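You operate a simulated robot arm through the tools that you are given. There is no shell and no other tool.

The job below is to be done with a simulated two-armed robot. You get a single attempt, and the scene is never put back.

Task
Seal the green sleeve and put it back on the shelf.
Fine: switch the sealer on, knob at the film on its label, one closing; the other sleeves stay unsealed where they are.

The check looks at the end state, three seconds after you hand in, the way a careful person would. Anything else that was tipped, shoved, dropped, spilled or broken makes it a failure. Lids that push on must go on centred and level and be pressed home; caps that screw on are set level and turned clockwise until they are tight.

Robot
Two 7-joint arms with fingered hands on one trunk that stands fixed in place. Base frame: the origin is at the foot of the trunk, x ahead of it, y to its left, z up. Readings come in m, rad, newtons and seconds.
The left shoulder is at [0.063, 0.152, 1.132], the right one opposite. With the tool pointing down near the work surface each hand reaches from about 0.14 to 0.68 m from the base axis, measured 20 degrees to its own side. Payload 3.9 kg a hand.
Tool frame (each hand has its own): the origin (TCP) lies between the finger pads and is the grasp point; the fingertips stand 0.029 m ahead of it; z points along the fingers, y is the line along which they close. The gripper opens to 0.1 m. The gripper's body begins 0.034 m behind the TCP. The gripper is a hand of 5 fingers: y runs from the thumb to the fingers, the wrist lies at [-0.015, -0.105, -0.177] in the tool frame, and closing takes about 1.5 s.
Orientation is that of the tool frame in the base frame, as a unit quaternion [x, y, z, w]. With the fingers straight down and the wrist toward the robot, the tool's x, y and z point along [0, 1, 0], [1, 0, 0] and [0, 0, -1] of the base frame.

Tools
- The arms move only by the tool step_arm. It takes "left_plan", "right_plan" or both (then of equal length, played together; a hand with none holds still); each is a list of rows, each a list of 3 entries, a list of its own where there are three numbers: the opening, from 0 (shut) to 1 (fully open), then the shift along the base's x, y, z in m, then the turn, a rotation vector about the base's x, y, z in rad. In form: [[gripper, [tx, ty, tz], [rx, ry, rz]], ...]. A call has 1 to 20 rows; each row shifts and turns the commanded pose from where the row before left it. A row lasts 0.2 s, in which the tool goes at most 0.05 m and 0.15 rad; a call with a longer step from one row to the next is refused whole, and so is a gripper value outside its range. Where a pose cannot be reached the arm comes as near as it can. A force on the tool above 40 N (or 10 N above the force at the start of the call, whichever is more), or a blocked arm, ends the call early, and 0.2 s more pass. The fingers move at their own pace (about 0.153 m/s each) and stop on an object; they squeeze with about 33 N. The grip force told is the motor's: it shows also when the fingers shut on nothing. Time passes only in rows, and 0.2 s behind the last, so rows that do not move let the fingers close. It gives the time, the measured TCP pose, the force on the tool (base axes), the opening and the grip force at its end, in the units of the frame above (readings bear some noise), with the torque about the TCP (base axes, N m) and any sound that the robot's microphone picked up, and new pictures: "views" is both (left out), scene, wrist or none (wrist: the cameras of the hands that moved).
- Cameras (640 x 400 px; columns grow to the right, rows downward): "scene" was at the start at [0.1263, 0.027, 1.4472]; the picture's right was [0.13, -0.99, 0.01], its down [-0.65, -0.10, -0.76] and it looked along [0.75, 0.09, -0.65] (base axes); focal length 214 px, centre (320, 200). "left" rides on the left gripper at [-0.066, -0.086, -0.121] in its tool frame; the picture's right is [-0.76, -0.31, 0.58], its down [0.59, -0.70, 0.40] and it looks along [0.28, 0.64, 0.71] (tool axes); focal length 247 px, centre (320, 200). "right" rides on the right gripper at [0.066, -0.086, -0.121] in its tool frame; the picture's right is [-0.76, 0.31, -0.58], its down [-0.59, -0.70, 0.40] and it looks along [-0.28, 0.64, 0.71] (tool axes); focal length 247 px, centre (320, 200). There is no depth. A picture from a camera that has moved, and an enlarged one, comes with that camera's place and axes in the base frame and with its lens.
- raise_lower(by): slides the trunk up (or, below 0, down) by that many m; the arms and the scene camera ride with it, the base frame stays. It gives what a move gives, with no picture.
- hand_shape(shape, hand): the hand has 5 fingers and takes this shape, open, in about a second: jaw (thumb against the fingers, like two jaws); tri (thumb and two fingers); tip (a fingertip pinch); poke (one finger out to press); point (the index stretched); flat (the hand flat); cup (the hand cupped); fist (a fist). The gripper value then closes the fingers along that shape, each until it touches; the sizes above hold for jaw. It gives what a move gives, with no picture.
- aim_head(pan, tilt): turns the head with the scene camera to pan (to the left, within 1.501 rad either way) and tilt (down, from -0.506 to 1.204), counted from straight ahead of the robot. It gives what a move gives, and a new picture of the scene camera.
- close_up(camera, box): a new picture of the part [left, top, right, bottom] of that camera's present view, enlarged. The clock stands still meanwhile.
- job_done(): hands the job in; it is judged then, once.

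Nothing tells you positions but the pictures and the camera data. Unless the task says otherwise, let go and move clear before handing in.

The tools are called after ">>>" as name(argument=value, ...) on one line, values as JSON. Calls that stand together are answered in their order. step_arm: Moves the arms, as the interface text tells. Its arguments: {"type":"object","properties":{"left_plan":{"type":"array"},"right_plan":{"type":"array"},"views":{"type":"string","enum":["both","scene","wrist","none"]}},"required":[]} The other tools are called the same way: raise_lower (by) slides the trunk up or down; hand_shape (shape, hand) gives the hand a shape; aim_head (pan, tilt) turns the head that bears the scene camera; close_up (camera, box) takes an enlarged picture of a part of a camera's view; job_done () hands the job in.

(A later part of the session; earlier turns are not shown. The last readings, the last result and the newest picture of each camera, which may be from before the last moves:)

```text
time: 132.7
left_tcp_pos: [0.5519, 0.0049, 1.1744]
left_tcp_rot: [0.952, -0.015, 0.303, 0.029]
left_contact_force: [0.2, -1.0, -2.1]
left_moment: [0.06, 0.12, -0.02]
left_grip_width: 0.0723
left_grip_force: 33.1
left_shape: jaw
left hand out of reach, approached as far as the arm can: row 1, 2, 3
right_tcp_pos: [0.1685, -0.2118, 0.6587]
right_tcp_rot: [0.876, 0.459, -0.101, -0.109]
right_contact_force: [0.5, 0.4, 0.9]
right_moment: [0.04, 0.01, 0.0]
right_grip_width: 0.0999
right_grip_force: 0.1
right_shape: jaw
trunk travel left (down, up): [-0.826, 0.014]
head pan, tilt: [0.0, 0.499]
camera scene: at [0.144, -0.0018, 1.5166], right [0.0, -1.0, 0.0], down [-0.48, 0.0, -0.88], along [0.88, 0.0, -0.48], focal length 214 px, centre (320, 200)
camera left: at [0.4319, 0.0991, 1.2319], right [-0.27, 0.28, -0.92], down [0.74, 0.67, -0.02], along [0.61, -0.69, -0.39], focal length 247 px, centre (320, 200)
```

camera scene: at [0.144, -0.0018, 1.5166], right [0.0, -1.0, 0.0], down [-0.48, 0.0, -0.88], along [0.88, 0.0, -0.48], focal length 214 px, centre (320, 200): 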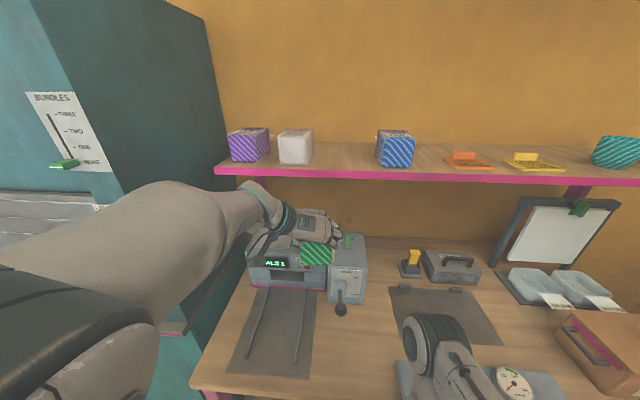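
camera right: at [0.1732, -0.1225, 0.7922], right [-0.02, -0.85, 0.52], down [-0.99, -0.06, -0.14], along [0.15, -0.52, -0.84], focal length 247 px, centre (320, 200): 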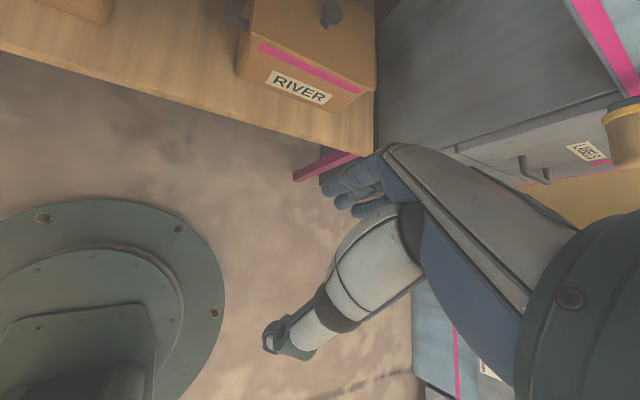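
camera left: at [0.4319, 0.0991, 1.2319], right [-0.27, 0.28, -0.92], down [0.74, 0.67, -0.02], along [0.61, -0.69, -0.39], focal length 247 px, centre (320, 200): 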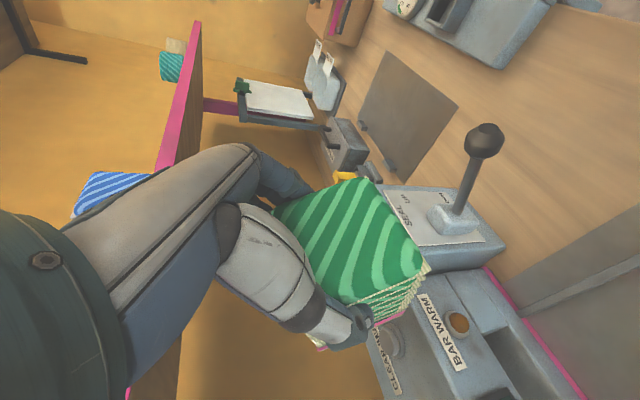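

>>> step_arm(left_plan=[[0.4, [-0.015, -0.02, -0.005], [0, 0.04, 0]], [0.4, [-0.015, -0.02, -0.005], [0, 0.04, 0]], [0.4, [-0.01, -0.015, 0], [0, 0, 0]]], views="both")

```text
time: 133.5
left_tcp_pos: [0.5331, -0.0512, 1.1586]
left_tcp_rot: [0.964, -0.014, 0.264, 0.033]
left_contact_force: [-0.3, -1.1, -2.8]
left_moment: [0.0, 0.12, 0.01]
left_grip_width: 0.0722
left_grip_force: 33.0
left_shape: jaw
left hand out of reach, approached as far as the arm can: row 1, 2, 3
right_tcp_pos: [0.1689, -0.212, 0.6593]
right_tcp_rot: [0.875, 0.459, -0.102, -0.11]
right_contact_force: [-1.2, 0.1, 0.2]
right_moment: [0.03, -0.04, 0.02]
right_grip_width: 0.1
right_grip_force: 0.1
right_shape: jaw
trunk travel left (down, up): [-0.826, 0.014]
head pan, tilt: [0.0, 0.499]
camera scene: at [0.1439, -0.0013, 1.5166], right [0.0, -1.0, 0.0], down [-0.48, 0.0, -0.88], along [0.88, 0.0, -0.48], focal length 214 px, centre (320, 200)
camera left: at [0.4199, 0.0435, 1.2252], right [-0.34, 0.27, -0.9], down [0.74, 0.67, -0.08], along [0.58, -0.69, -0.43], focal length 247 px, centre (320, 200)
```

scene: 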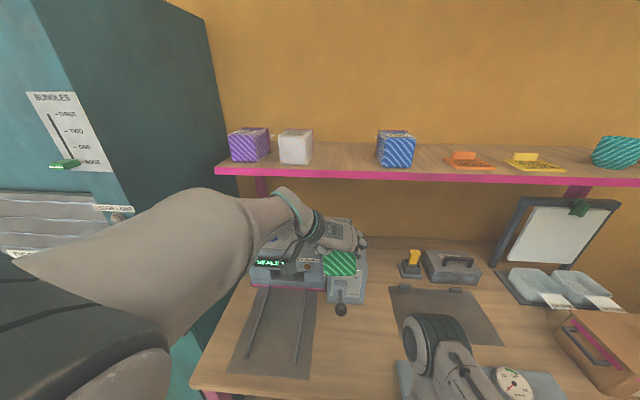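
left: 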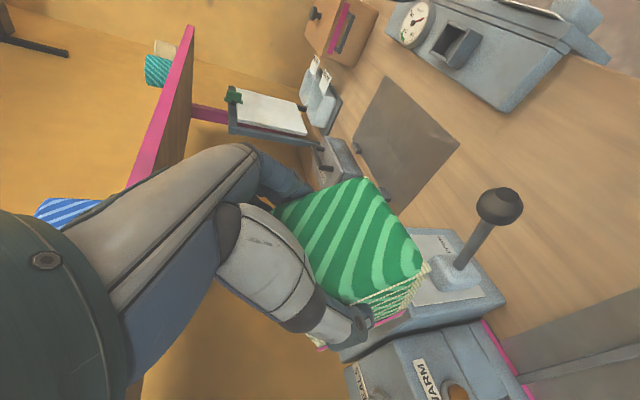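

Still at a joint limit. I'll test whether rolling the hand slightly releases it.

>>> step_arm(left_plan=[[0.4, [0, 0, 0], [-0.1, 0, 0]], [0.4, [-0.01, 0, 0.01], [-0.1, 0, 0]]], views="none")

```text
time: 134.1
left_tcp_pos: [0.5181, -0.0572, 1.1641]
left_tcp_rot: [0.956, 0.001, 0.269, 0.116]
left_contact_force: [0.8, -0.2, -2.2]
left_moment: [0.03, 0.08, 0.0]
left_grip_width: 0.0724
left_grip_force: 32.6
left_shape: jaw
right_tcp_pos: [0.1688, -0.2124, 0.6584]
right_tcp_rot: [0.875, 0.46, -0.102, -0.109]
right_contact_force: [0.3, -0.4, -0.3]
right_moment: [-0.02, -0.01, -0.03]
right_grip_width: 0.0997
right_grip_force: 0.0
right_shape: jaw
trunk travel left (down, up): [-0.826, 0.014]
head pan, tilt: [0.0, 0.499]
```

Rolling the hand released the limit. Now rising in front of the shelf with this roll.

>>> step_arm(left_plan=[[0.4, [-0.008, 0, 0.035], [0, 0, 0]], [0.4, [-0.005, 0, 0.035], [0, 0, 0]], [0.4, [0, 0, 0.04], [0, 0, 0]]], views="scene")

```text
time: 134.9
left_tcp_pos: [0.5052, -0.0567, 1.2736]
left_tcp_rot: [0.957, 0.001, 0.268, 0.115]
left_contact_force: [0.5, 0.0, -1.9]
left_moment: [0.04, 0.1, 0.0]
left_grip_width: 0.0726
left_grip_force: 33.1
left_shape: jaw
right_tcp_pos: [0.17, -0.2115, 0.6589]
right_tcp_rot: [0.875, 0.46, -0.102, -0.11]
right_contact_force: [-0.4, 1.1, 0.7]
right_moment: [-0.01, -0.01, -0.01]
right_grip_width: 0.1001
right_grip_force: 0.1
right_shape: jaw
trunk travel left (down, up): [-0.826, 0.014]
head pan, tilt: [0.0, 0.499]
camera scene: at [0.1436, -0.0016, 1.5166], right [0.0, -1.0, 0.0], down [-0.48, 0.0, -0.88], along [0.88, 0.0, -0.48], focal length 214 px, centre (320, 200)
```

scene: 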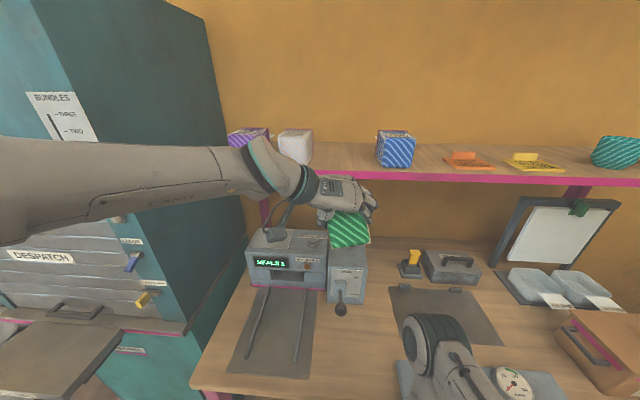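

>>> step_arm(left_plan=[[0.4, [0, 0, 0.04], [0, 0, 0]], [0.4, [0, 0, 0.04], [0, 0, 0]], [0.4, [0, 0, 0.04], [0, 0, 0]], [0.4, [0, -0.002, 0.02], [0.0487, -0.1197, 0.0121]], [0.4, [0, -0.002, 0.0], [0.0487, -0.1197, 0.0121]], [0.4, [0, -0.002, 0.0], [0.0487, -0.1197, 0.0121]], [0.4, [0, -0.002, 0.0], [0.0487, -0.1197, 0.0121]]], views="both")

```text
time: 136.5
left_tcp_pos: [0.5488, -0.1356, 1.4112]
left_tcp_rot: [0.899, -0.023, 0.435, 0.04]
left_contact_force: [-3.7, -0.2, -2.4]
left_moment: [-0.06, 0.65, -0.14]
left_grip_width: 0.0716
left_grip_force: 32.9
left_shape: jaw
left hand out of reach, approached as far as the arm can: row 2, 3, 4, 5, 6, 7
right_tcp_pos: [0.1679, -0.2133, 0.6585]
right_tcp_rot: [0.876, 0.459, -0.1, -0.11]
right_contact_force: [0.3, -0.3, 0.1]
right_moment: [-0.04, 0.01, -0.01]
right_grip_width: 0.0998
right_grip_force: 0.1
right_shape: jaw
trunk travel left (down, up): [-0.826, 0.014]
head pan, tilt: [0.0, 0.499]
camera scene: at [0.1419, -0.0023, 1.5168], right [0.0, -1.0, 0.0], down [-0.48, 0.0, -0.88], along [0.88, 0.0, -0.48], focal length 214 px, centre (320, 200)
camera left: at [0.4217, -0.0389, 1.4303], right [0.01, 0.26, -0.97], down [0.73, 0.66, 0.18], along [0.68, -0.71, -0.18], focal length 247 px, centre (320, 200)
```

scene: 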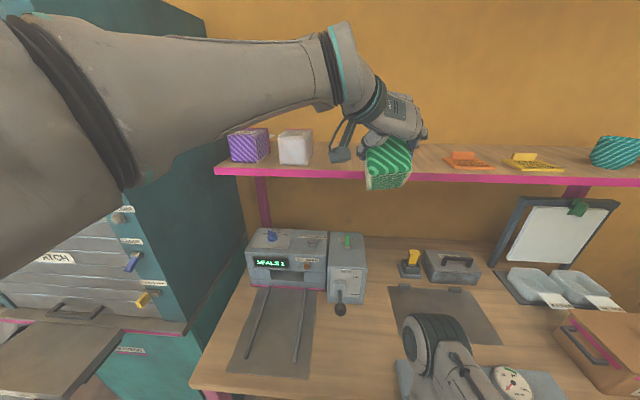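
left: 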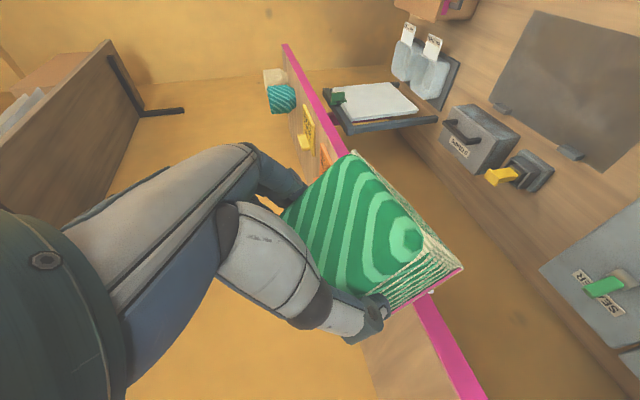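

There's contact: the sleeve appears to have rotated in the grip near the shelf edge. I'll inspect closely before moving.

>>> close_up(camera="scene", box=[320, 110, 460, 210])

>>> close_up(camera="left", box=[250, 120, 500, 340])

```text
4.00 times, centred on (390, 160) of scene
camera zoom: at [0.1419, -0.0023, 1.5168], right [0.0, -1.0, 0.0], down [-0.48, 0.0, -0.88], along [0.88, 0.0, -0.48], focal length 858 px, centre (40, 360)
```

zoom: 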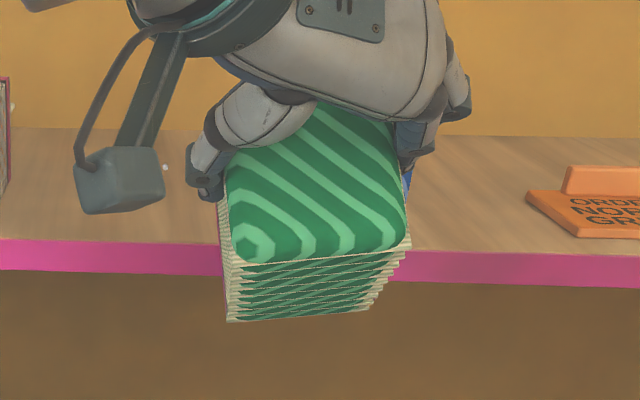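

```text
1.82 times, centred on (375, 230) of left
camera zoom: at [0.4217, -0.0389, 1.4303], right [0.01, 0.26, -0.97], down [0.73, 0.66, 0.18], along [0.68, -0.71, -0.18], focal length 449 px, centre (220, 146)
```

zoom: 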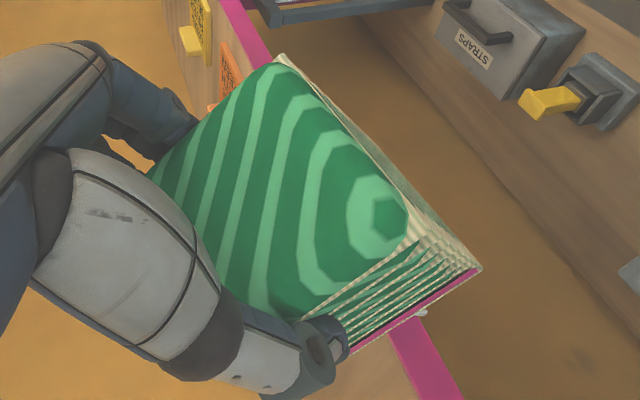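

The tongue caught under the shelf edge and the sleeve pitched nose-down in the grip. I'll go down and back to free it.

>>> step_arm(left_plan=[[0.4, [-0.01, 0.01, -0.03], [0, 0, 0]], [0.4, [-0.02, 0.02, -0.03], [0, 0, 0]], [0.4, [-0.03, 0.02, -0.02], [0, 0, 0]]], views="both")

>>> close_up(camera="scene", box=[290, 110, 450, 230])

```text
time: 137.3
left_tcp_pos: [0.541, -0.0948, 1.319]
left_tcp_rot: [0.899, -0.021, 0.435, 0.042]
left_contact_force: [0.1, 0.1, -2.4]
left_moment: [-0.01, 0.09, 0.0]
left_grip_width: 0.072
left_grip_force: 32.8
left_shape: jaw
left hand out of reach, approached as far as the arm can: row 1, 2, 3
right_tcp_pos: [0.169, -0.2126, 0.6599]
right_tcp_rot: [0.875, 0.46, -0.103, -0.11]
right_contact_force: [0.0, -0.5, -0.2]
right_moment: [0.0, 0.04, -0.01]
right_grip_width: 0.1002
right_grip_force: 0.1
right_shape: jaw
trunk travel left (down, up): [-0.826, 0.014]
head pan, tilt: [0.0, 0.499]
camera scene: at [0.1442, 0.0, 1.5166], right [0.0, -1.0, 0.0], down [-0.48, 0.0, -0.88], along [0.88, 0.0, -0.48], focal length 214 px, centre (320, 200)
camera left: at [0.414, 0.0016, 1.3378], right [0.0, 0.25, -0.97], down [0.73, 0.66, 0.18], along [0.68, -0.71, -0.18], focal length 247 px, centre (320, 200)
```

scene: 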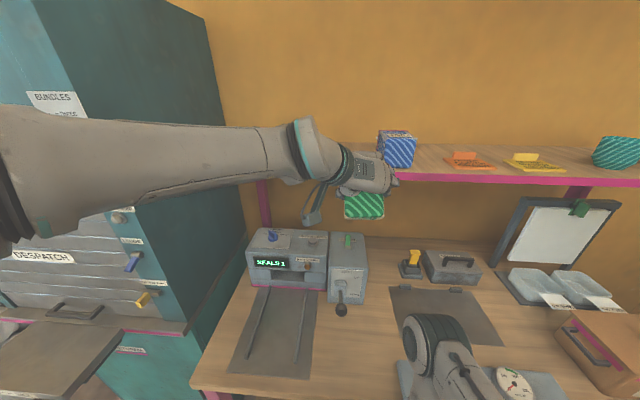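
left: 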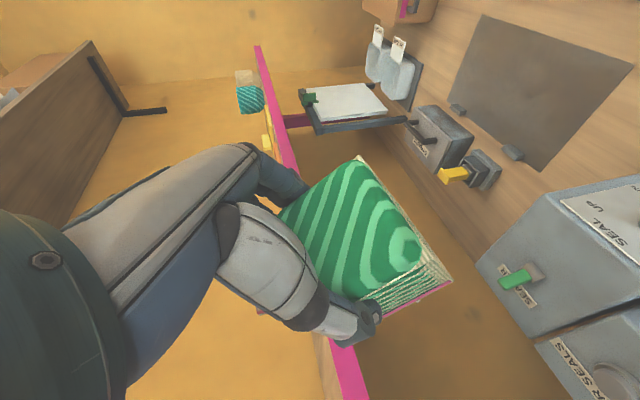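

```text
3.33 times, centred on (370, 170) of scene
camera zoom: at [0.1442, 0.0, 1.5166], right [0.0, -1.0, 0.0], down [-0.48, 0.0, -0.88], along [0.88, 0.0, -0.48], focal length 715 px, centre (153, 300)
```

zoom: 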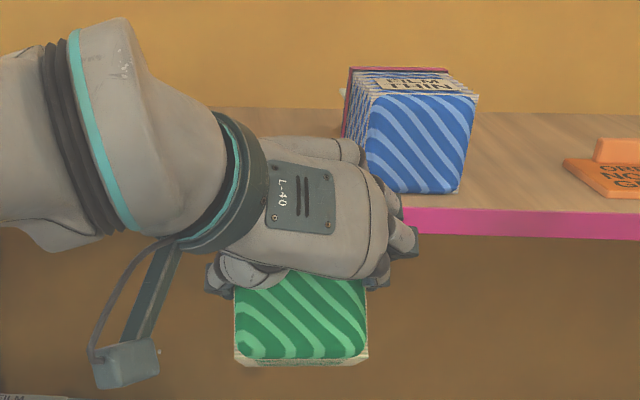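

It's free, only the weight remains, and the neighbours are undisturbed. I'll go lower and further back (with a little roll, which frees the arm) before rising again.

>>> step_arm(left_plan=[[0.4, [-0.01, 0.005, -0.025], [-0.07, 0.03, 0]], [0.4, [-0.02, 0.005, -0.02], [-0.07, 0.03, 0]], [0.4, [-0.025, 0.005, 0], [-0.06, 0.03, 0]]], views="none")

```text
time: 138.1
left_tcp_pos: [0.4848, -0.0816, 1.2724]
left_tcp_rot: [0.909, 0.023, 0.394, 0.131]
left_contact_force: [1.4, 0.5, -2.6]
left_moment: [0.02, 0.07, 0.0]
left_grip_width: 0.072
left_grip_force: 33.0
left_shape: jaw
right_tcp_pos: [0.1687, -0.2127, 0.659]
right_tcp_rot: [0.876, 0.459, -0.101, -0.11]
right_contact_force: [-0.1, -0.9, -0.2]
right_moment: [0.0, -0.02, 0.02]
right_grip_width: 0.1
right_grip_force: 0.0
right_shape: jaw
trunk travel left (down, up): [-0.826, 0.014]
head pan, tilt: [0.0, 0.499]
```

>>> step_arm(left_plan=[[0.4, [-0.005, 0, 0.03], [0, 0, 0]], [0.4, [-0.002, 0, 0.03], [0, 0, 0]]], views="scene")

```text
time: 138.7
left_tcp_pos: [0.4855, -0.0827, 1.2925]
left_tcp_rot: [0.909, 0.023, 0.394, 0.132]
left_contact_force: [0.3, 0.9, -1.8]
left_moment: [0.05, 0.06, -0.02]
left_grip_width: 0.072
left_grip_force: 32.8
left_shape: jaw
left hand out of reach, approached as far as the arm can: row 1, 2
right_tcp_pos: [0.1707, -0.2124, 0.6583]
right_tcp_rot: [0.876, 0.459, -0.101, -0.11]
right_contact_force: [-0.5, 0.4, -0.5]
right_moment: [0.01, -0.03, -0.02]
right_grip_width: 0.1
right_grip_force: 0.2
right_shape: jaw
trunk travel left (down, up): [-0.826, 0.014]
head pan, tilt: [0.0, 0.499]
camera scene: at [0.144, -0.001, 1.5166], right [0.0, -1.0, 0.0], down [-0.48, 0.0, -0.88], along [0.88, 0.0, -0.48], focal length 214 px, centre (320, 200)
```

scene: 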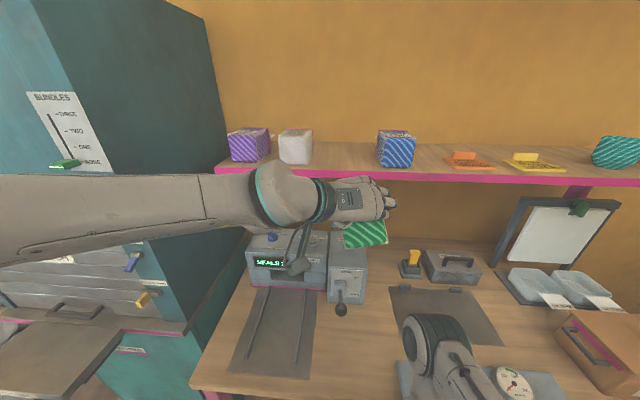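

All shelf sleeves are in place. The arm's comfortable route past the shelf is via the left (as on the way down), so I'll steepen the hand, which swings the tongue down and away from the shelf, and move left first.

>>> step_arm(left_plan=[[0.4, [0, 0.03, -0.02], [0.05, 0.1, -0.027]], [0.4, [0, 0.03, -0.015], [0.09, 0.09, -0.027]], [0.4, [0.005, 0.03, -0.01], [0.09, 0.06, -0.027]]], views="scene")

```text
time: 139.5
left_tcp_pos: [0.513, -0.0057, 1.2304]
left_tcp_rot: [0.961, -0.04, 0.272, 0.035]
left_contact_force: [0.3, 0.7, -3.0]
left_moment: [0.05, 0.05, 0.03]
left_grip_width: 0.0722
left_grip_force: 32.8
left_shape: jaw
left hand out of reach, approached as far as the arm can: row 1, 2, 3
right_tcp_pos: [0.1705, -0.212, 0.6585]
right_tcp_rot: [0.875, 0.46, -0.101, -0.11]
right_contact_force: [0.4, -0.7, 0.6]
right_moment: [0.0, 0.0, 0.01]
right_grip_width: 0.0998
right_grip_force: 0.1
right_shape: jaw
trunk travel left (down, up): [-0.826, 0.014]
head pan, tilt: [0.0, 0.499]
camera scene: at [0.1442, -0.0021, 1.5166], right [0.0, -1.0, 0.0], down [-0.48, 0.0, -0.88], along [0.88, 0.0, -0.48], focal length 214 px, centre (320, 200)
```

scene: 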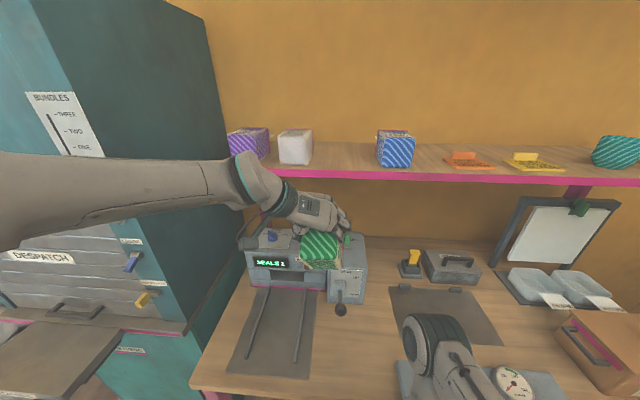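

>>> step_arm(left_plan=[[0.4, [0, 0.034, -0.005], [0, 0, 0]], [0.4, [0, 0.034, -0.005], [0, -0.08, 0]], [0.4, [-0.003, 0.034, -0.01], [0, -0.11, 0.01]], [0.4, [-0.005, 0.03, -0.01], [0, -0.12, 0.01]], [0.4, [-0.005, 0, -0.01], [0, -0.11, 0]]], views="both")

```text
time: 140.7
left_tcp_pos: [0.5407, 0.1139, 1.1695]
left_tcp_rot: [0.883, -0.037, 0.467, 0.024]
left_contact_force: [-0.6, -0.1, -3.7]
left_moment: [0.0, 0.09, 0.0]
left_grip_width: 0.0721
left_grip_force: 33.0
left_shape: jaw
left hand out of reach, approached as far as the arm can: row 1, 2, 3, 4
right_tcp_pos: [0.169, -0.2131, 0.6594]
right_tcp_rot: [0.876, 0.459, -0.101, -0.11]
right_contact_force: [0.4, 0.6, -0.2]
right_moment: [0.01, 0.0, -0.02]
right_grip_width: 0.1001
right_grip_force: 0.1
right_shape: jaw
trunk travel left (down, up): [-0.826, 0.014]
head pan, tilt: [0.0, 0.499]
camera scene: at [0.1434, -0.0008, 1.5167], right [0.0, -1.0, 0.0], down [-0.48, 0.0, -0.88], along [0.88, 0.0, -0.48], focal length 214 px, centre (320, 200)
camera left: at [0.4114, 0.2111, 1.1832], right [0.08, 0.29, -0.95], down [0.72, 0.65, 0.26], along [0.69, -0.71, -0.16], focal length 247 px, centre (320, 200)
```

scene: 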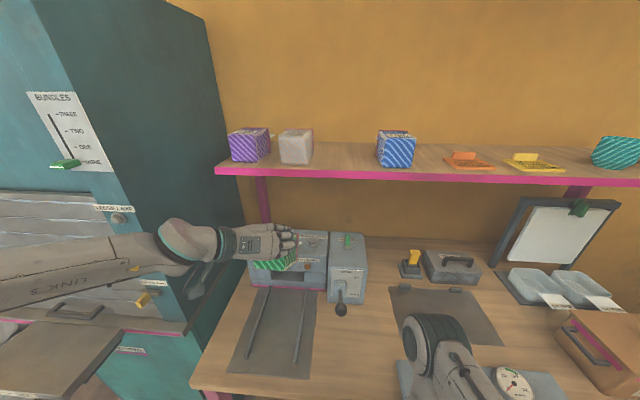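
left: 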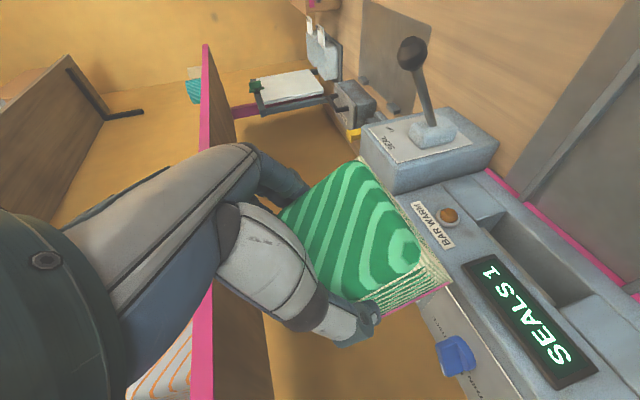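

>>> step_arm(left_plan=[[0.4, [-0.015, 0.005, 0.005], [0, 0, 0]], [0.4, [-0.015, 0.005, 0.01], [0, 0, 0]], [0.4, [-0.012, 0.003, 0.01], [0, 0, 0]]], views="scene")

```text
time: 141.5
left_tcp_pos: [0.5341, 0.107, 1.1707]
left_tcp_rot: [0.883, -0.037, 0.467, 0.025]
left_contact_force: [-0.7, -0.6, -3.1]
left_moment: [-0.01, 0.09, 0.01]
left_grip_width: 0.072
left_grip_force: 32.9
left_shape: jaw
left hand out of reach, approached as far as the arm can: row 1, 2, 3
right_tcp_pos: [0.1683, -0.2136, 0.6592]
right_tcp_rot: [0.875, 0.46, -0.102, -0.11]
right_contact_force: [-0.4, -0.3, 0.5]
right_moment: [0.02, 0.01, 0.01]
right_grip_width: 0.1
right_grip_force: 0.1
right_shape: jaw
trunk travel left (down, up): [-0.826, 0.014]
head pan, tilt: [0.0, 0.499]
camera scene: at [0.1439, -0.0014, 1.5166], right [0.0, -1.0, 0.0], down [-0.48, 0.0, -0.88], along [0.88, 0.0, -0.48], focal length 214 px, centre (320, 200)
```

scene: 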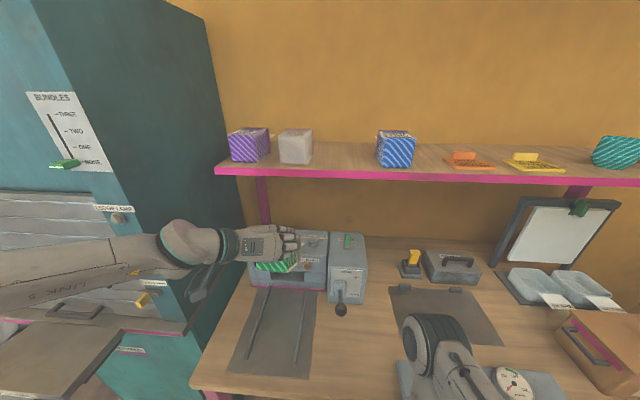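

>>> step_arm(left_plan=[[0.4, [-0.005, 0, 0], [-0.1, 0, 0]], [0.4, [-0.01, 0.003, 0.01], [-0.1, 0, 0]], [0.4, [-0.01, 0.003, 0.02], [0, 0, 0]]], views="none")

```text
time: 142.3
left_tcp_pos: [0.5252, 0.1012, 1.1936]
left_tcp_rot: [0.877, 0.01, 0.468, 0.113]
left_contact_force: [0.1, -0.8, -2.8]
left_moment: [0.06, 0.09, 0.01]
left_grip_width: 0.0723
left_grip_force: 32.5
left_shape: jaw
left hand out of reach, approached as far as the arm can: row 3
right_tcp_pos: [0.1697, -0.2135, 0.6585]
right_tcp_rot: [0.875, 0.46, -0.102, -0.109]
right_contact_force: [-0.2, 1.1, -0.3]
right_moment: [0.03, 0.02, 0.03]
right_grip_width: 0.1
right_grip_force: 0.0
right_shape: jaw
trunk travel left (down, up): [-0.826, 0.014]
head pan, tilt: [0.0, 0.499]
```

Rolling the hand away from its limit clearly helps, so I'll make the transit with more roll and level the sleeve again once above the shelf.

>>> step_arm(left_plan=[[0.4, [-0.01, -0.02, 0], [-0.12, 0, 0]], [0.4, [-0.01, -0.02, 0], [-0.12, 0, 0]], [0.4, [-0.01, -0.02, 0.01], [-0.12, 0, 0]], [0.4, [-0.008, -0.02, 0.01], [0, 0, 0]]], views="both")

```text
time: 143.3
left_tcp_pos: [0.4874, 0.0216, 1.2132]
left_tcp_rot: [0.842, 0.094, 0.458, 0.267]
left_contact_force: [-0.8, 0.1, -3.1]
left_moment: [0.08, 0.11, -0.01]
left_grip_width: 0.072
left_grip_force: 33.3
left_shape: jaw
right_tcp_pos: [0.1698, -0.2128, 0.6584]
right_tcp_rot: [0.875, 0.459, -0.102, -0.111]
right_contact_force: [-0.2, 0.3, 0.0]
right_moment: [-0.03, 0.04, 0.02]
right_grip_width: 0.0999
right_grip_force: 0.0
right_shape: jaw
trunk travel left (down, up): [-0.826, 0.014]
head pan, tilt: [0.0, 0.499]
camera scene: at [0.1451, -0.0025, 1.5165], right [0.0, -1.0, 0.0], down [-0.48, 0.0, -0.88], along [0.88, 0.0, -0.48], focal length 214 px, centre (320, 200)
camera left: at [0.3584, 0.1104, 1.1729], right [0.08, -0.26, -0.96], down [0.72, 0.68, -0.13], along [0.69, -0.68, 0.24], focal length 247 px, centre (320, 200)
```

scene: 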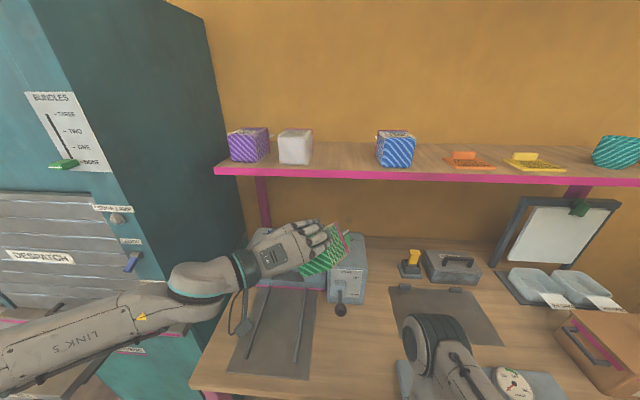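
left: 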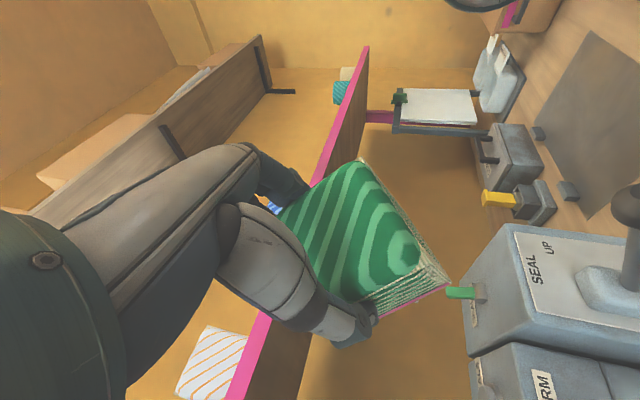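

Unconstrained now. Rising in front of the shelf, keeping the tongue tip (about x 0.665) behind the shelf edge.

>>> step_arm(left_plan=[[0.4, [0, -0.01, 0.03], [0, 0, 0]], [0.4, [0, -0.01, 0.03], [0, 0, 0]]], views="none")

```text
time: 143.9
left_tcp_pos: [0.4844, 0.0003, 1.2731]
left_tcp_rot: [0.842, 0.093, 0.459, 0.266]
left_contact_force: [-0.4, -0.7, -1.8]
left_moment: [0.06, 0.06, 0.01]
left_grip_width: 0.0722
left_grip_force: 33.4
left_shape: jaw
right_tcp_pos: [0.1693, -0.2129, 0.6581]
right_tcp_rot: [0.875, 0.459, -0.102, -0.11]
right_contact_force: [0.4, 0.0, 0.5]
right_moment: [0.02, -0.02, 0.02]
right_grip_width: 0.1002
right_grip_force: 0.0
right_shape: jaw
trunk travel left (down, up): [-0.826, 0.014]
head pan, tilt: [0.0, 0.499]
```

>>> step_arm(left_plan=[[0.4, [0, -0.01, 0.025], [0, 0, 0]], [0.4, [0, -0.01, 0.025], [0, 0, 0]], [0.4, [0, -0.01, 0.03], [0, 0, 0]]], views="scene")

```text
time: 144.7
left_tcp_pos: [0.4862, -0.0277, 1.3555]
left_tcp_rot: [0.842, 0.093, 0.46, 0.266]
left_contact_force: [-0.1, 0.2, -3.1]
left_moment: [0.06, 0.12, 0.0]
left_grip_width: 0.0724
left_grip_force: 33.6
left_shape: jaw
right_tcp_pos: [0.1696, -0.2124, 0.6585]
right_tcp_rot: [0.876, 0.459, -0.102, -0.11]
right_contact_force: [0.3, 0.9, -0.2]
right_moment: [0.01, -0.02, -0.01]
right_grip_width: 0.0999
right_grip_force: 0.1
right_shape: jaw
trunk travel left (down, up): [-0.826, 0.014]
head pan, tilt: [0.0, 0.499]
camera scene: at [0.143, -0.0019, 1.5166], right [0.0, -1.0, 0.0], down [-0.48, 0.0, -0.88], along [0.88, 0.0, -0.48], focal length 214 px, centre (320, 200)
```

scene: 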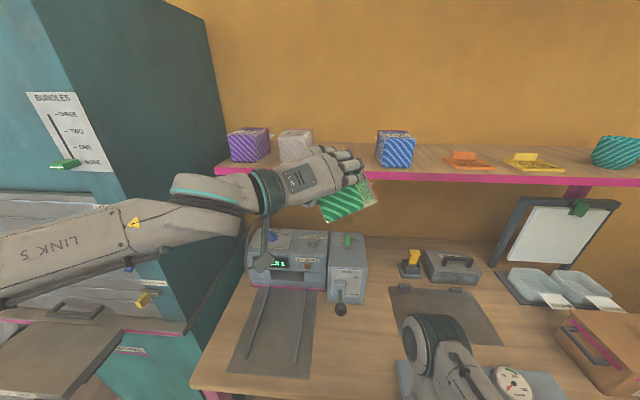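

Smooth. Continuing up to clear the shelf and the neighbouring sleeves.

>>> step_arm(left_plan=[[0.4, [0, -0.008, 0.03], [0, 0, 0]], [0.4, [0, -0.008, 0.03], [0, 0, 0]], [0.4, [0, -0.008, 0.025], [0, 0, 0]]], views="both")

```text
time: 145.5
left_tcp_pos: [0.4851, -0.0505, 1.4394]
left_tcp_rot: [0.842, 0.094, 0.459, 0.268]
left_contact_force: [-0.7, -1.0, -2.5]
left_moment: [0.05, 0.1, -0.04]
left_grip_width: 0.0722
left_grip_force: 32.6
left_shape: jaw
right_tcp_pos: [0.1695, -0.2121, 0.6588]
right_tcp_rot: [0.875, 0.46, -0.102, -0.109]
right_contact_force: [-0.4, 0.3, -0.3]
right_moment: [0.03, -0.02, -0.02]
right_grip_width: 0.1
right_grip_force: 0.1
right_shape: jaw
trunk travel left (down, up): [-0.826, 0.014]
head pan, tilt: [0.0, 0.499]
camera scene: at [0.1439, -0.0014, 1.5165], right [0.0, -1.0, 0.0], down [-0.48, 0.0, -0.88], along [0.88, 0.0, -0.48], focal length 214 px, centre (320, 200)
camera left: at [0.3562, 0.0386, 1.3991], right [0.08, -0.26, -0.96], down [0.72, 0.68, -0.12], along [0.69, -0.68, 0.24], focal length 247 px, centre (320, 200)
```

scene: 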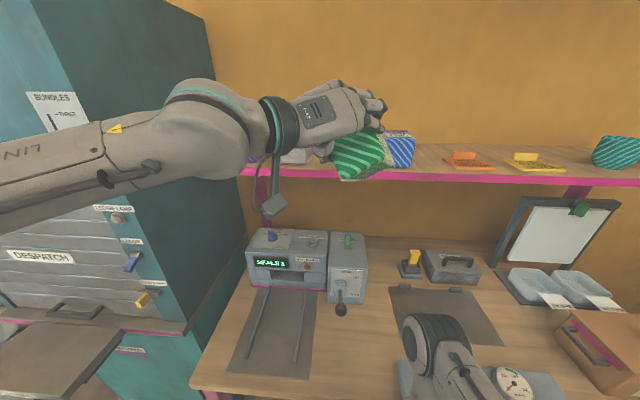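
left: 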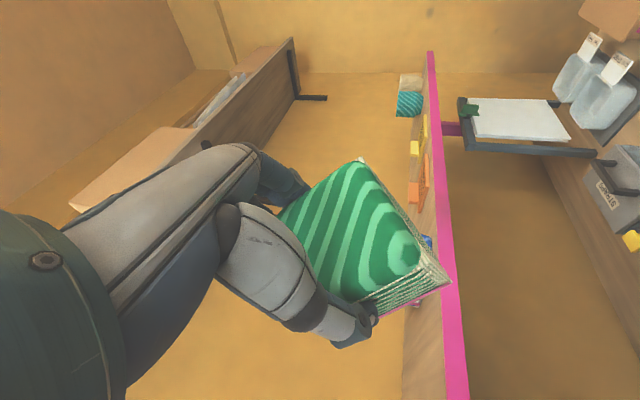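

Well clear above the shelf now. I'll look closely at how the sleeve sits in the hand to level it properly.

>>> close_up(camera="left", box=[260, 140, 480, 340])

>>> close_up(camera="scene", box=[300, 90, 428, 190])

```text
2.00 times, centred on (370, 240) of left
camera zoom: at [0.3562, 0.0386, 1.3991], right [0.08, -0.26, -0.96], down [0.72, 0.68, -0.12], along [0.69, -0.68, 0.24], focal length 494 px, centre (220, 120)
```

zoom: 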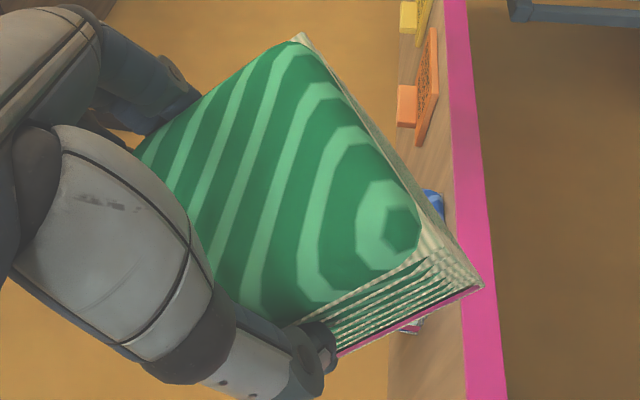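

```text
4.00 times, centred on (364, 140) of scene
camera zoom: at [0.1439, -0.0014, 1.5165], right [0.0, -1.0, 0.0], down [-0.48, 0.0, -0.88], along [0.88, 0.0, -0.48], focal length 858 px, centre (144, 440)
```

zoom: 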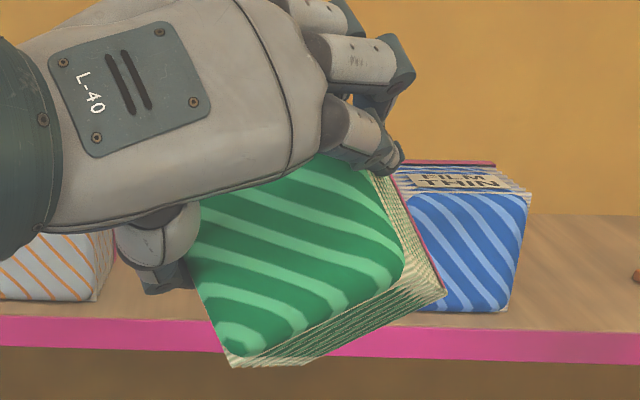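

The sleeve hangs nose-down by roughly 30° relative to the hand, so levelling it means bringing the hand nearly horizontal, which also shortens the reach. I'll unroll and pitch up while easing forward above the shelf.

>>> step_arm(left_plan=[[0.4, [0.01, -0.003, 0.01], [0.0868, -0.081, 0.0299]], [0.4, [0.015, -0.003, 0.01], [0.0868, -0.081, 0.0299]], [0.4, [0.015, -0.003, 0], [0.0868, -0.081, 0.0299]], [0.4, [0.02, -0.003, 0], [0.0868, -0.081, 0.0299]]], views="scene")

```text
time: 146.5
left_tcp_pos: [0.5462, -0.0638, 1.4573]
left_tcp_rot: [0.784, 0.018, 0.613, 0.101]
left_contact_force: [0.5, 0.0, -2.7]
left_moment: [0.01, 0.14, 0.02]
left_grip_width: 0.0723
left_grip_force: 33.4
left_shape: jaw
right_tcp_pos: [0.1686, -0.2137, 0.6585]
right_tcp_rot: [0.875, 0.46, -0.102, -0.109]
right_contact_force: [-0.2, -0.7, 0.1]
right_moment: [-0.03, 0.01, -0.04]
right_grip_width: 0.1
right_grip_force: 0.1
right_shape: jaw
trunk travel left (down, up): [-0.826, 0.014]
head pan, tilt: [0.0, 0.499]
camera scene: at [0.1448, -0.0025, 1.5165], right [0.0, -1.0, 0.0], down [-0.48, 0.0, -0.88], along [0.88, 0.0, -0.48], focal length 214 px, centre (320, 200)
```

scene: 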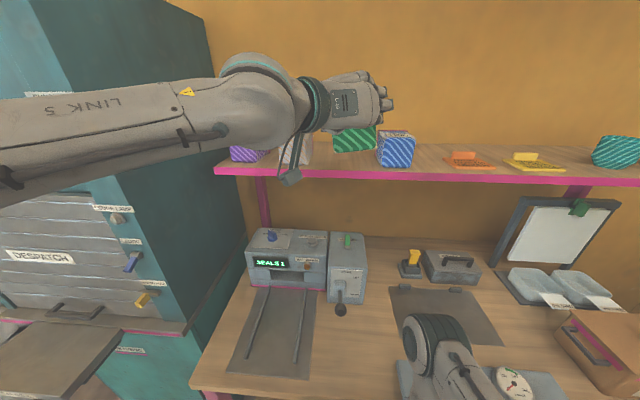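

Excellent, no limits hit. Finishing the levelling and easing forward.

>>> step_arm(left_plan=[[0.4, [0.015, -0.001, 0], [0.0868, -0.081, 0.0299]], [0.4, [0.02, -0.001, 0], [0.0868, -0.081, 0.0299]]], views="both")

>>> close_up(camera="scene", box=[290, 80, 450, 190])

>>> close_up(camera="left", box=[250, 100, 500, 340])

```text
time: 147.1
left_tcp_pos: [0.5809, -0.0678, 1.457]
left_tcp_rot: [0.737, -0.02, 0.675, 0.016]
left_contact_force: [0.2, 0.3, -3.0]
left_moment: [0.04, 0.15, 0.02]
left_grip_width: 0.0722
left_grip_force: 33.3
left_shape: jaw
right_tcp_pos: [0.1696, -0.2132, 0.6584]
right_tcp_rot: [0.875, 0.459, -0.102, -0.11]
right_contact_force: [0.3, 0.4, -0.4]
right_moment: [0.03, 0.02, 0.03]
right_grip_width: 0.1003
right_grip_force: 0.0
right_shape: jaw
trunk travel left (down, up): [-0.826, 0.014]
head pan, tilt: [0.0, 0.499]
camera scene: at [0.1451, -0.0026, 1.5165], right [0.0, -1.0, 0.0], down [-0.48, 0.0, -0.88], along [0.88, 0.0, -0.48], focal length 214 px, centre (320, 200)
camera left: at [0.4604, 0.0243, 1.4031], right [0.52, 0.28, -0.8], down [0.48, 0.68, 0.55], along [0.7, -0.68, 0.22], focal length 247 px, centre (320, 200)
```

scene: 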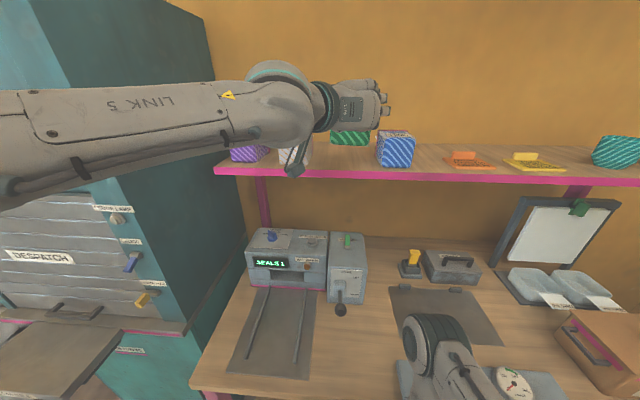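
left: 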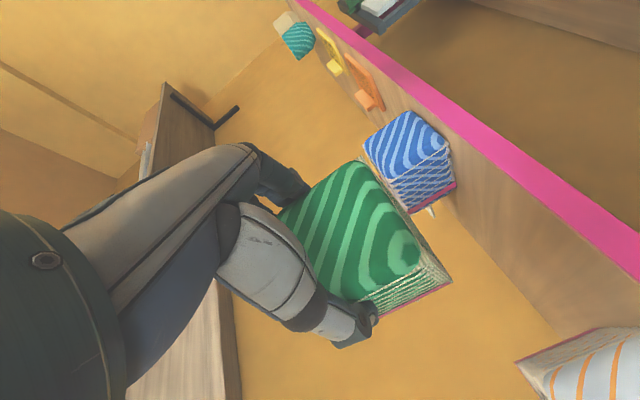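

```text
3.64 times, centred on (370, 135) of scene
camera zoom: at [0.1451, -0.0026, 1.5165], right [0.0, -1.0, 0.0], down [-0.48, 0.0, -0.88], along [0.88, 0.0, -0.48], focal length 780 px, centre (138, 436)
```

zoom: 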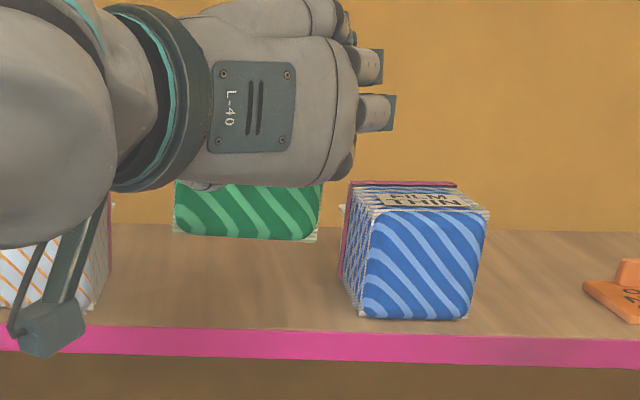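

```text
1.67 times, centred on (375, 220) of left
camera zoom: at [0.4604, 0.0243, 1.4031], right [0.52, 0.28, -0.8], down [0.48, 0.68, 0.55], along [0.7, -0.68, 0.22], focal length 412 px, centre (228, 167)
```

zoom: 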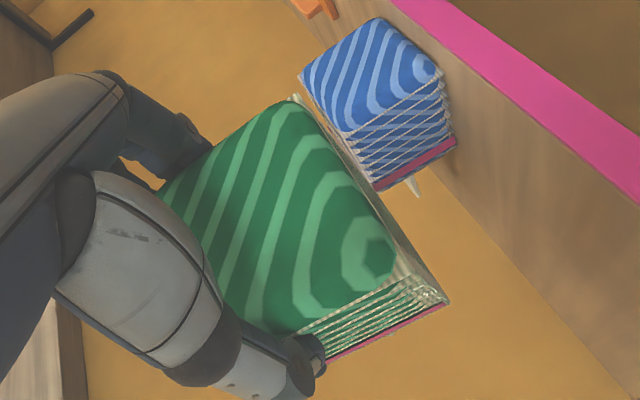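

The sleeve is now almost level (about 4° nose-down) between its neighbours' positions. I'll trim the pitch and move forward over its spot.

>>> step_arm(left_plan=[[0.4, [0.02, -0.001, 0], [0, -0.05, 0]], [0.4, [0.025, -0.001, 0], [0, 0, 0]], [0.4, [0.025, -0.001, -0.005], [0, 0, 0]], [0.4, [0.025, -0.002, -0.005], [0, 0, 0]]], views="both")

>>> close_up(camera="scene", box=[290, 80, 450, 190])

>>> close_up(camera="left", box=[250, 100, 500, 340])

```text
time: 148.1
left_tcp_pos: [0.6794, -0.0733, 1.448]
left_tcp_rot: [0.72, -0.021, 0.693, 0.017]
left_contact_force: [0.2, -0.7, -2.0]
left_moment: [-0.02, 0.15, 0.01]
left_grip_width: 0.0722
left_grip_force: 33.6
left_shape: jaw
right_tcp_pos: [0.1707, -0.2132, 0.6578]
right_tcp_rot: [0.875, 0.46, -0.102, -0.11]
right_contact_force: [0.7, 0.0, 0.6]
right_moment: [0.02, 0.03, 0.06]
right_grip_width: 0.1
right_grip_force: 0.1
right_shape: jaw
trunk travel left (down, up): [-0.826, 0.014]
head pan, tilt: [0.0, 0.499]
camera scene: at [0.1463, -0.0021, 1.5163], right [0.0, -1.0, 0.0], down [-0.48, 0.0, -0.88], along [0.88, 0.0, -0.48], focal length 214 px, centre (320, 200)
camera left: at [0.5608, 0.0199, 1.3869], right [0.56, 0.28, -0.78], down [0.46, 0.68, 0.58], along [0.69, -0.68, 0.25], focal length 247 px, centre (320, 200)
```

scene: 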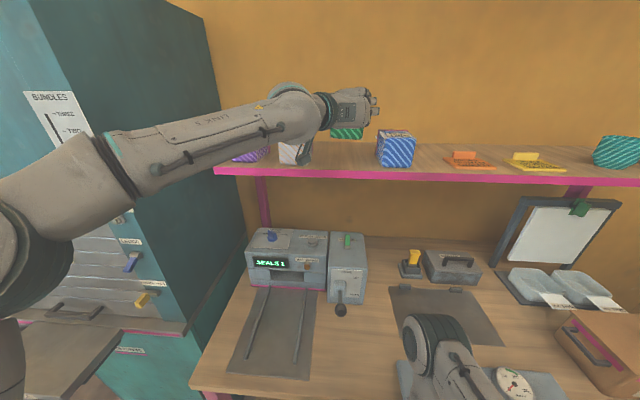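
left: 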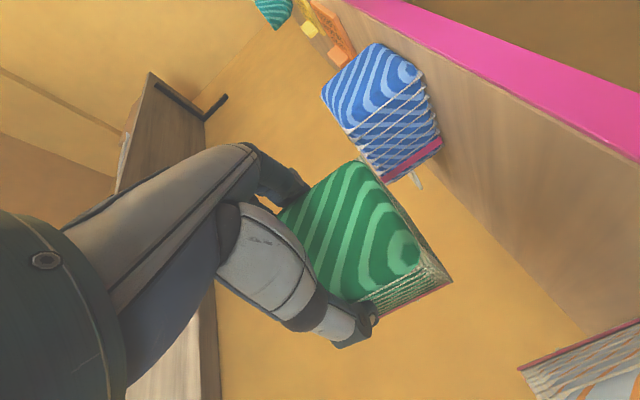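

```text
3.64 times, centred on (370, 135) of scene
camera zoom: at [0.1463, -0.0021, 1.5163], right [0.0, -1.0, 0.0], down [-0.48, 0.0, -0.88], along [0.88, 0.0, -0.48], focal length 780 px, centre (138, 436)
```

zoom: 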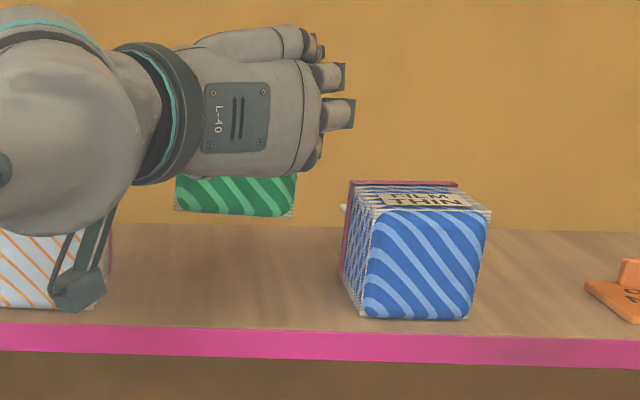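

```text
1.67 times, centred on (375, 220) of left
camera zoom: at [0.5608, 0.0199, 1.3869], right [0.56, 0.28, -0.78], down [0.46, 0.68, 0.58], along [0.69, -0.68, 0.25], focal length 412 px, centre (228, 167)
```

zoom: 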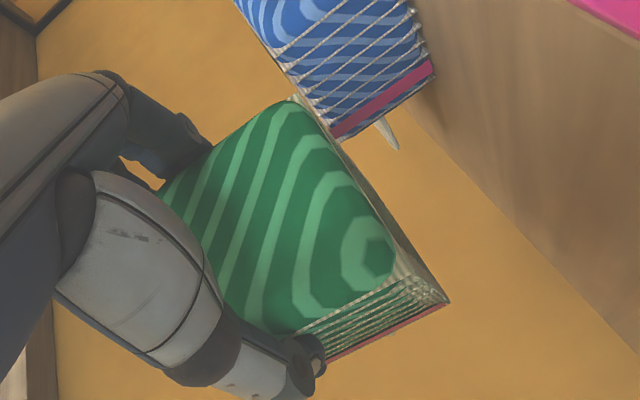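

Now centred at y ≈ -0.066, which matches its original place. Forward the last 4.5 cm and then down in stages.

>>> step_arm(left_plan=[[0.4, [0.025, -0.001, 0], [0, 0, 0]], [0.4, [0.02, -0.001, -0.01], [0, 0, 0]], [0.4, [0, 0, -0.025], [0, 0, 0]], [0.4, [0, 0, -0.025], [0, 0, 0]]], views="both")

>>> close_up(camera="scene", box=[280, 90, 440, 190])

>>> close_up(camera="left", box=[250, 100, 500, 340])

```text
time: 149.1
left_tcp_pos: [0.7219, -0.0735, 1.3888]
left_tcp_rot: [0.72, -0.02, 0.694, 0.018]
left_contact_force: [-0.2, 0.5, -3.2]
left_moment: [0.03, 0.13, -0.02]
left_grip_width: 0.0722
left_grip_force: 33.1
left_shape: jaw
right_tcp_pos: [0.1692, -0.2137, 0.6573]
right_tcp_rot: [0.876, 0.459, -0.102, -0.109]
right_contact_force: [-1.1, 0.4, -0.2]
right_moment: [0.0, 0.04, -0.03]
right_grip_width: 0.0999
right_grip_force: 0.0
right_shape: jaw
trunk travel left (down, up): [-0.826, 0.014]
head pan, tilt: [0.0, 0.499]
camera scene: at [0.1454, -0.0015, 1.5165], right [0.0, -1.0, 0.0], down [-0.48, 0.0, -0.88], along [0.88, 0.0, -0.48], focal length 214 px, centre (320, 200)
camera left: at [0.6042, 0.0186, 1.328], right [0.56, 0.28, -0.78], down [0.46, 0.68, 0.57], along [0.69, -0.68, 0.26], focal length 247 px, centre (320, 200)
```

scene: 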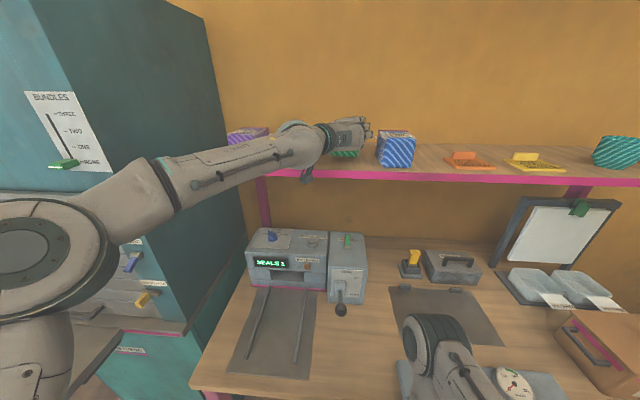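
left: 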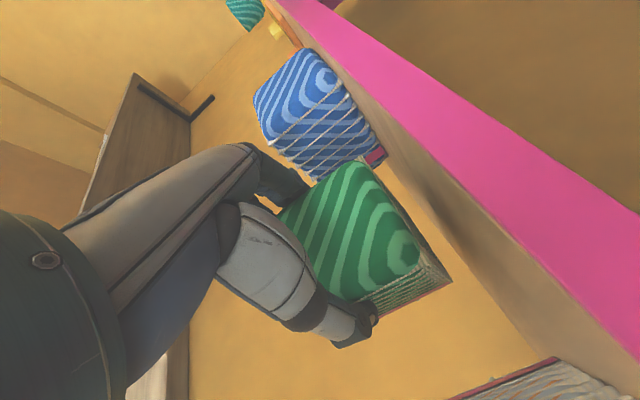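

```text
4.00 times, centred on (360, 140) of scene
camera zoom: at [0.1454, -0.0015, 1.5165], right [0.0, -1.0, 0.0], down [-0.48, 0.0, -0.88], along [0.88, 0.0, -0.48], focal length 858 px, centre (160, 440)
```

zoom: 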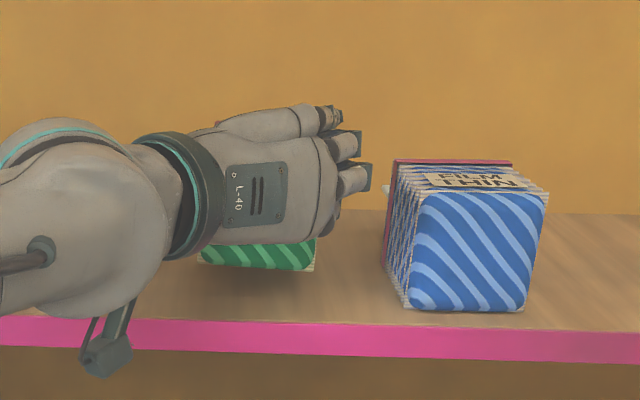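

```text
1.67 times, centred on (375, 220) of left
camera zoom: at [0.6042, 0.0186, 1.328], right [0.56, 0.28, -0.78], down [0.46, 0.68, 0.57], along [0.69, -0.68, 0.26], focal length 412 px, centre (228, 167)
```

zoom: 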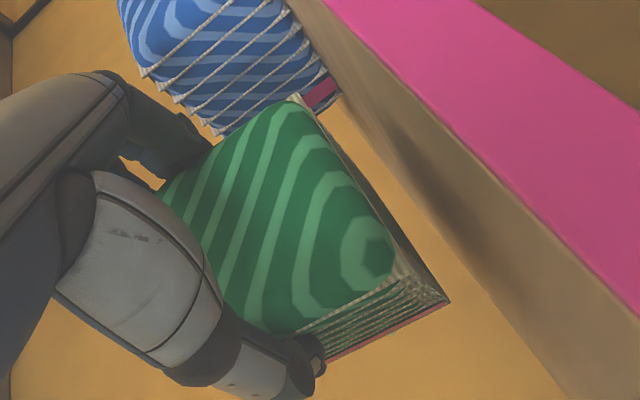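

Nearly level and on its old spot, about 3 cm above the shelf. Lowering gently to contact.

>>> step_arm(left_plan=[[0.4, [0, 0, -0.012], [0, 0, 0]], [0.4, [0, 0, -0.01], [0, 0, 0]], [0.4, [0, 0, -0.004], [0, 0, 0]]], views="none")

>>> step_arm(left_plan=[[0.4, [0, 0, -0.004], [0, 0, 0]], [0.4, [0, 0, 0], [0, 0, 0]]], views="none")

```text
time: 149.9
left_tcp_pos: [0.7202, -0.0724, 1.3667]
left_tcp_rot: [0.719, -0.017, 0.695, 0.018]
left_contact_force: [1.8, 0.1, 6.3]
left_moment: [-0.27, 0.04, 0.07]
left_grip_width: 0.0722
left_grip_force: 33.1
left_shape: jaw
right_tcp_pos: [0.1686, -0.2127, 0.6585]
right_tcp_rot: [0.876, 0.46, -0.101, -0.108]
right_contact_force: [0.5, -0.1, 0.0]
right_moment: [0.05, -0.02, -0.01]
right_grip_width: 0.1
right_grip_force: 0.0
right_shape: jaw
trunk travel left (down, up): [-0.826, 0.014]
head pan, tilt: [0.0, 0.499]
```

```text
time: 150.5
left_tcp_pos: [0.7191, -0.0701, 1.365]
left_tcp_rot: [0.718, -0.017, 0.696, 0.019]
left_contact_force: [8.4, 0.0, 23.6]
left_moment: [-0.86, -0.02, 0.29]
left_grip_width: 0.0721
left_grip_force: 33.0
left_shape: jaw
right_tcp_pos: [0.1689, -0.2123, 0.6596]
right_tcp_rot: [0.876, 0.459, -0.101, -0.109]
right_contact_force: [-0.1, -0.5, -0.3]
right_moment: [0.0, 0.02, -0.04]
right_grip_width: 0.1
right_grip_force: 0.0
right_shape: jaw
trunk travel left (down, up): [-0.826, 0.014]
head pan, tilt: [0.0, 0.499]
```

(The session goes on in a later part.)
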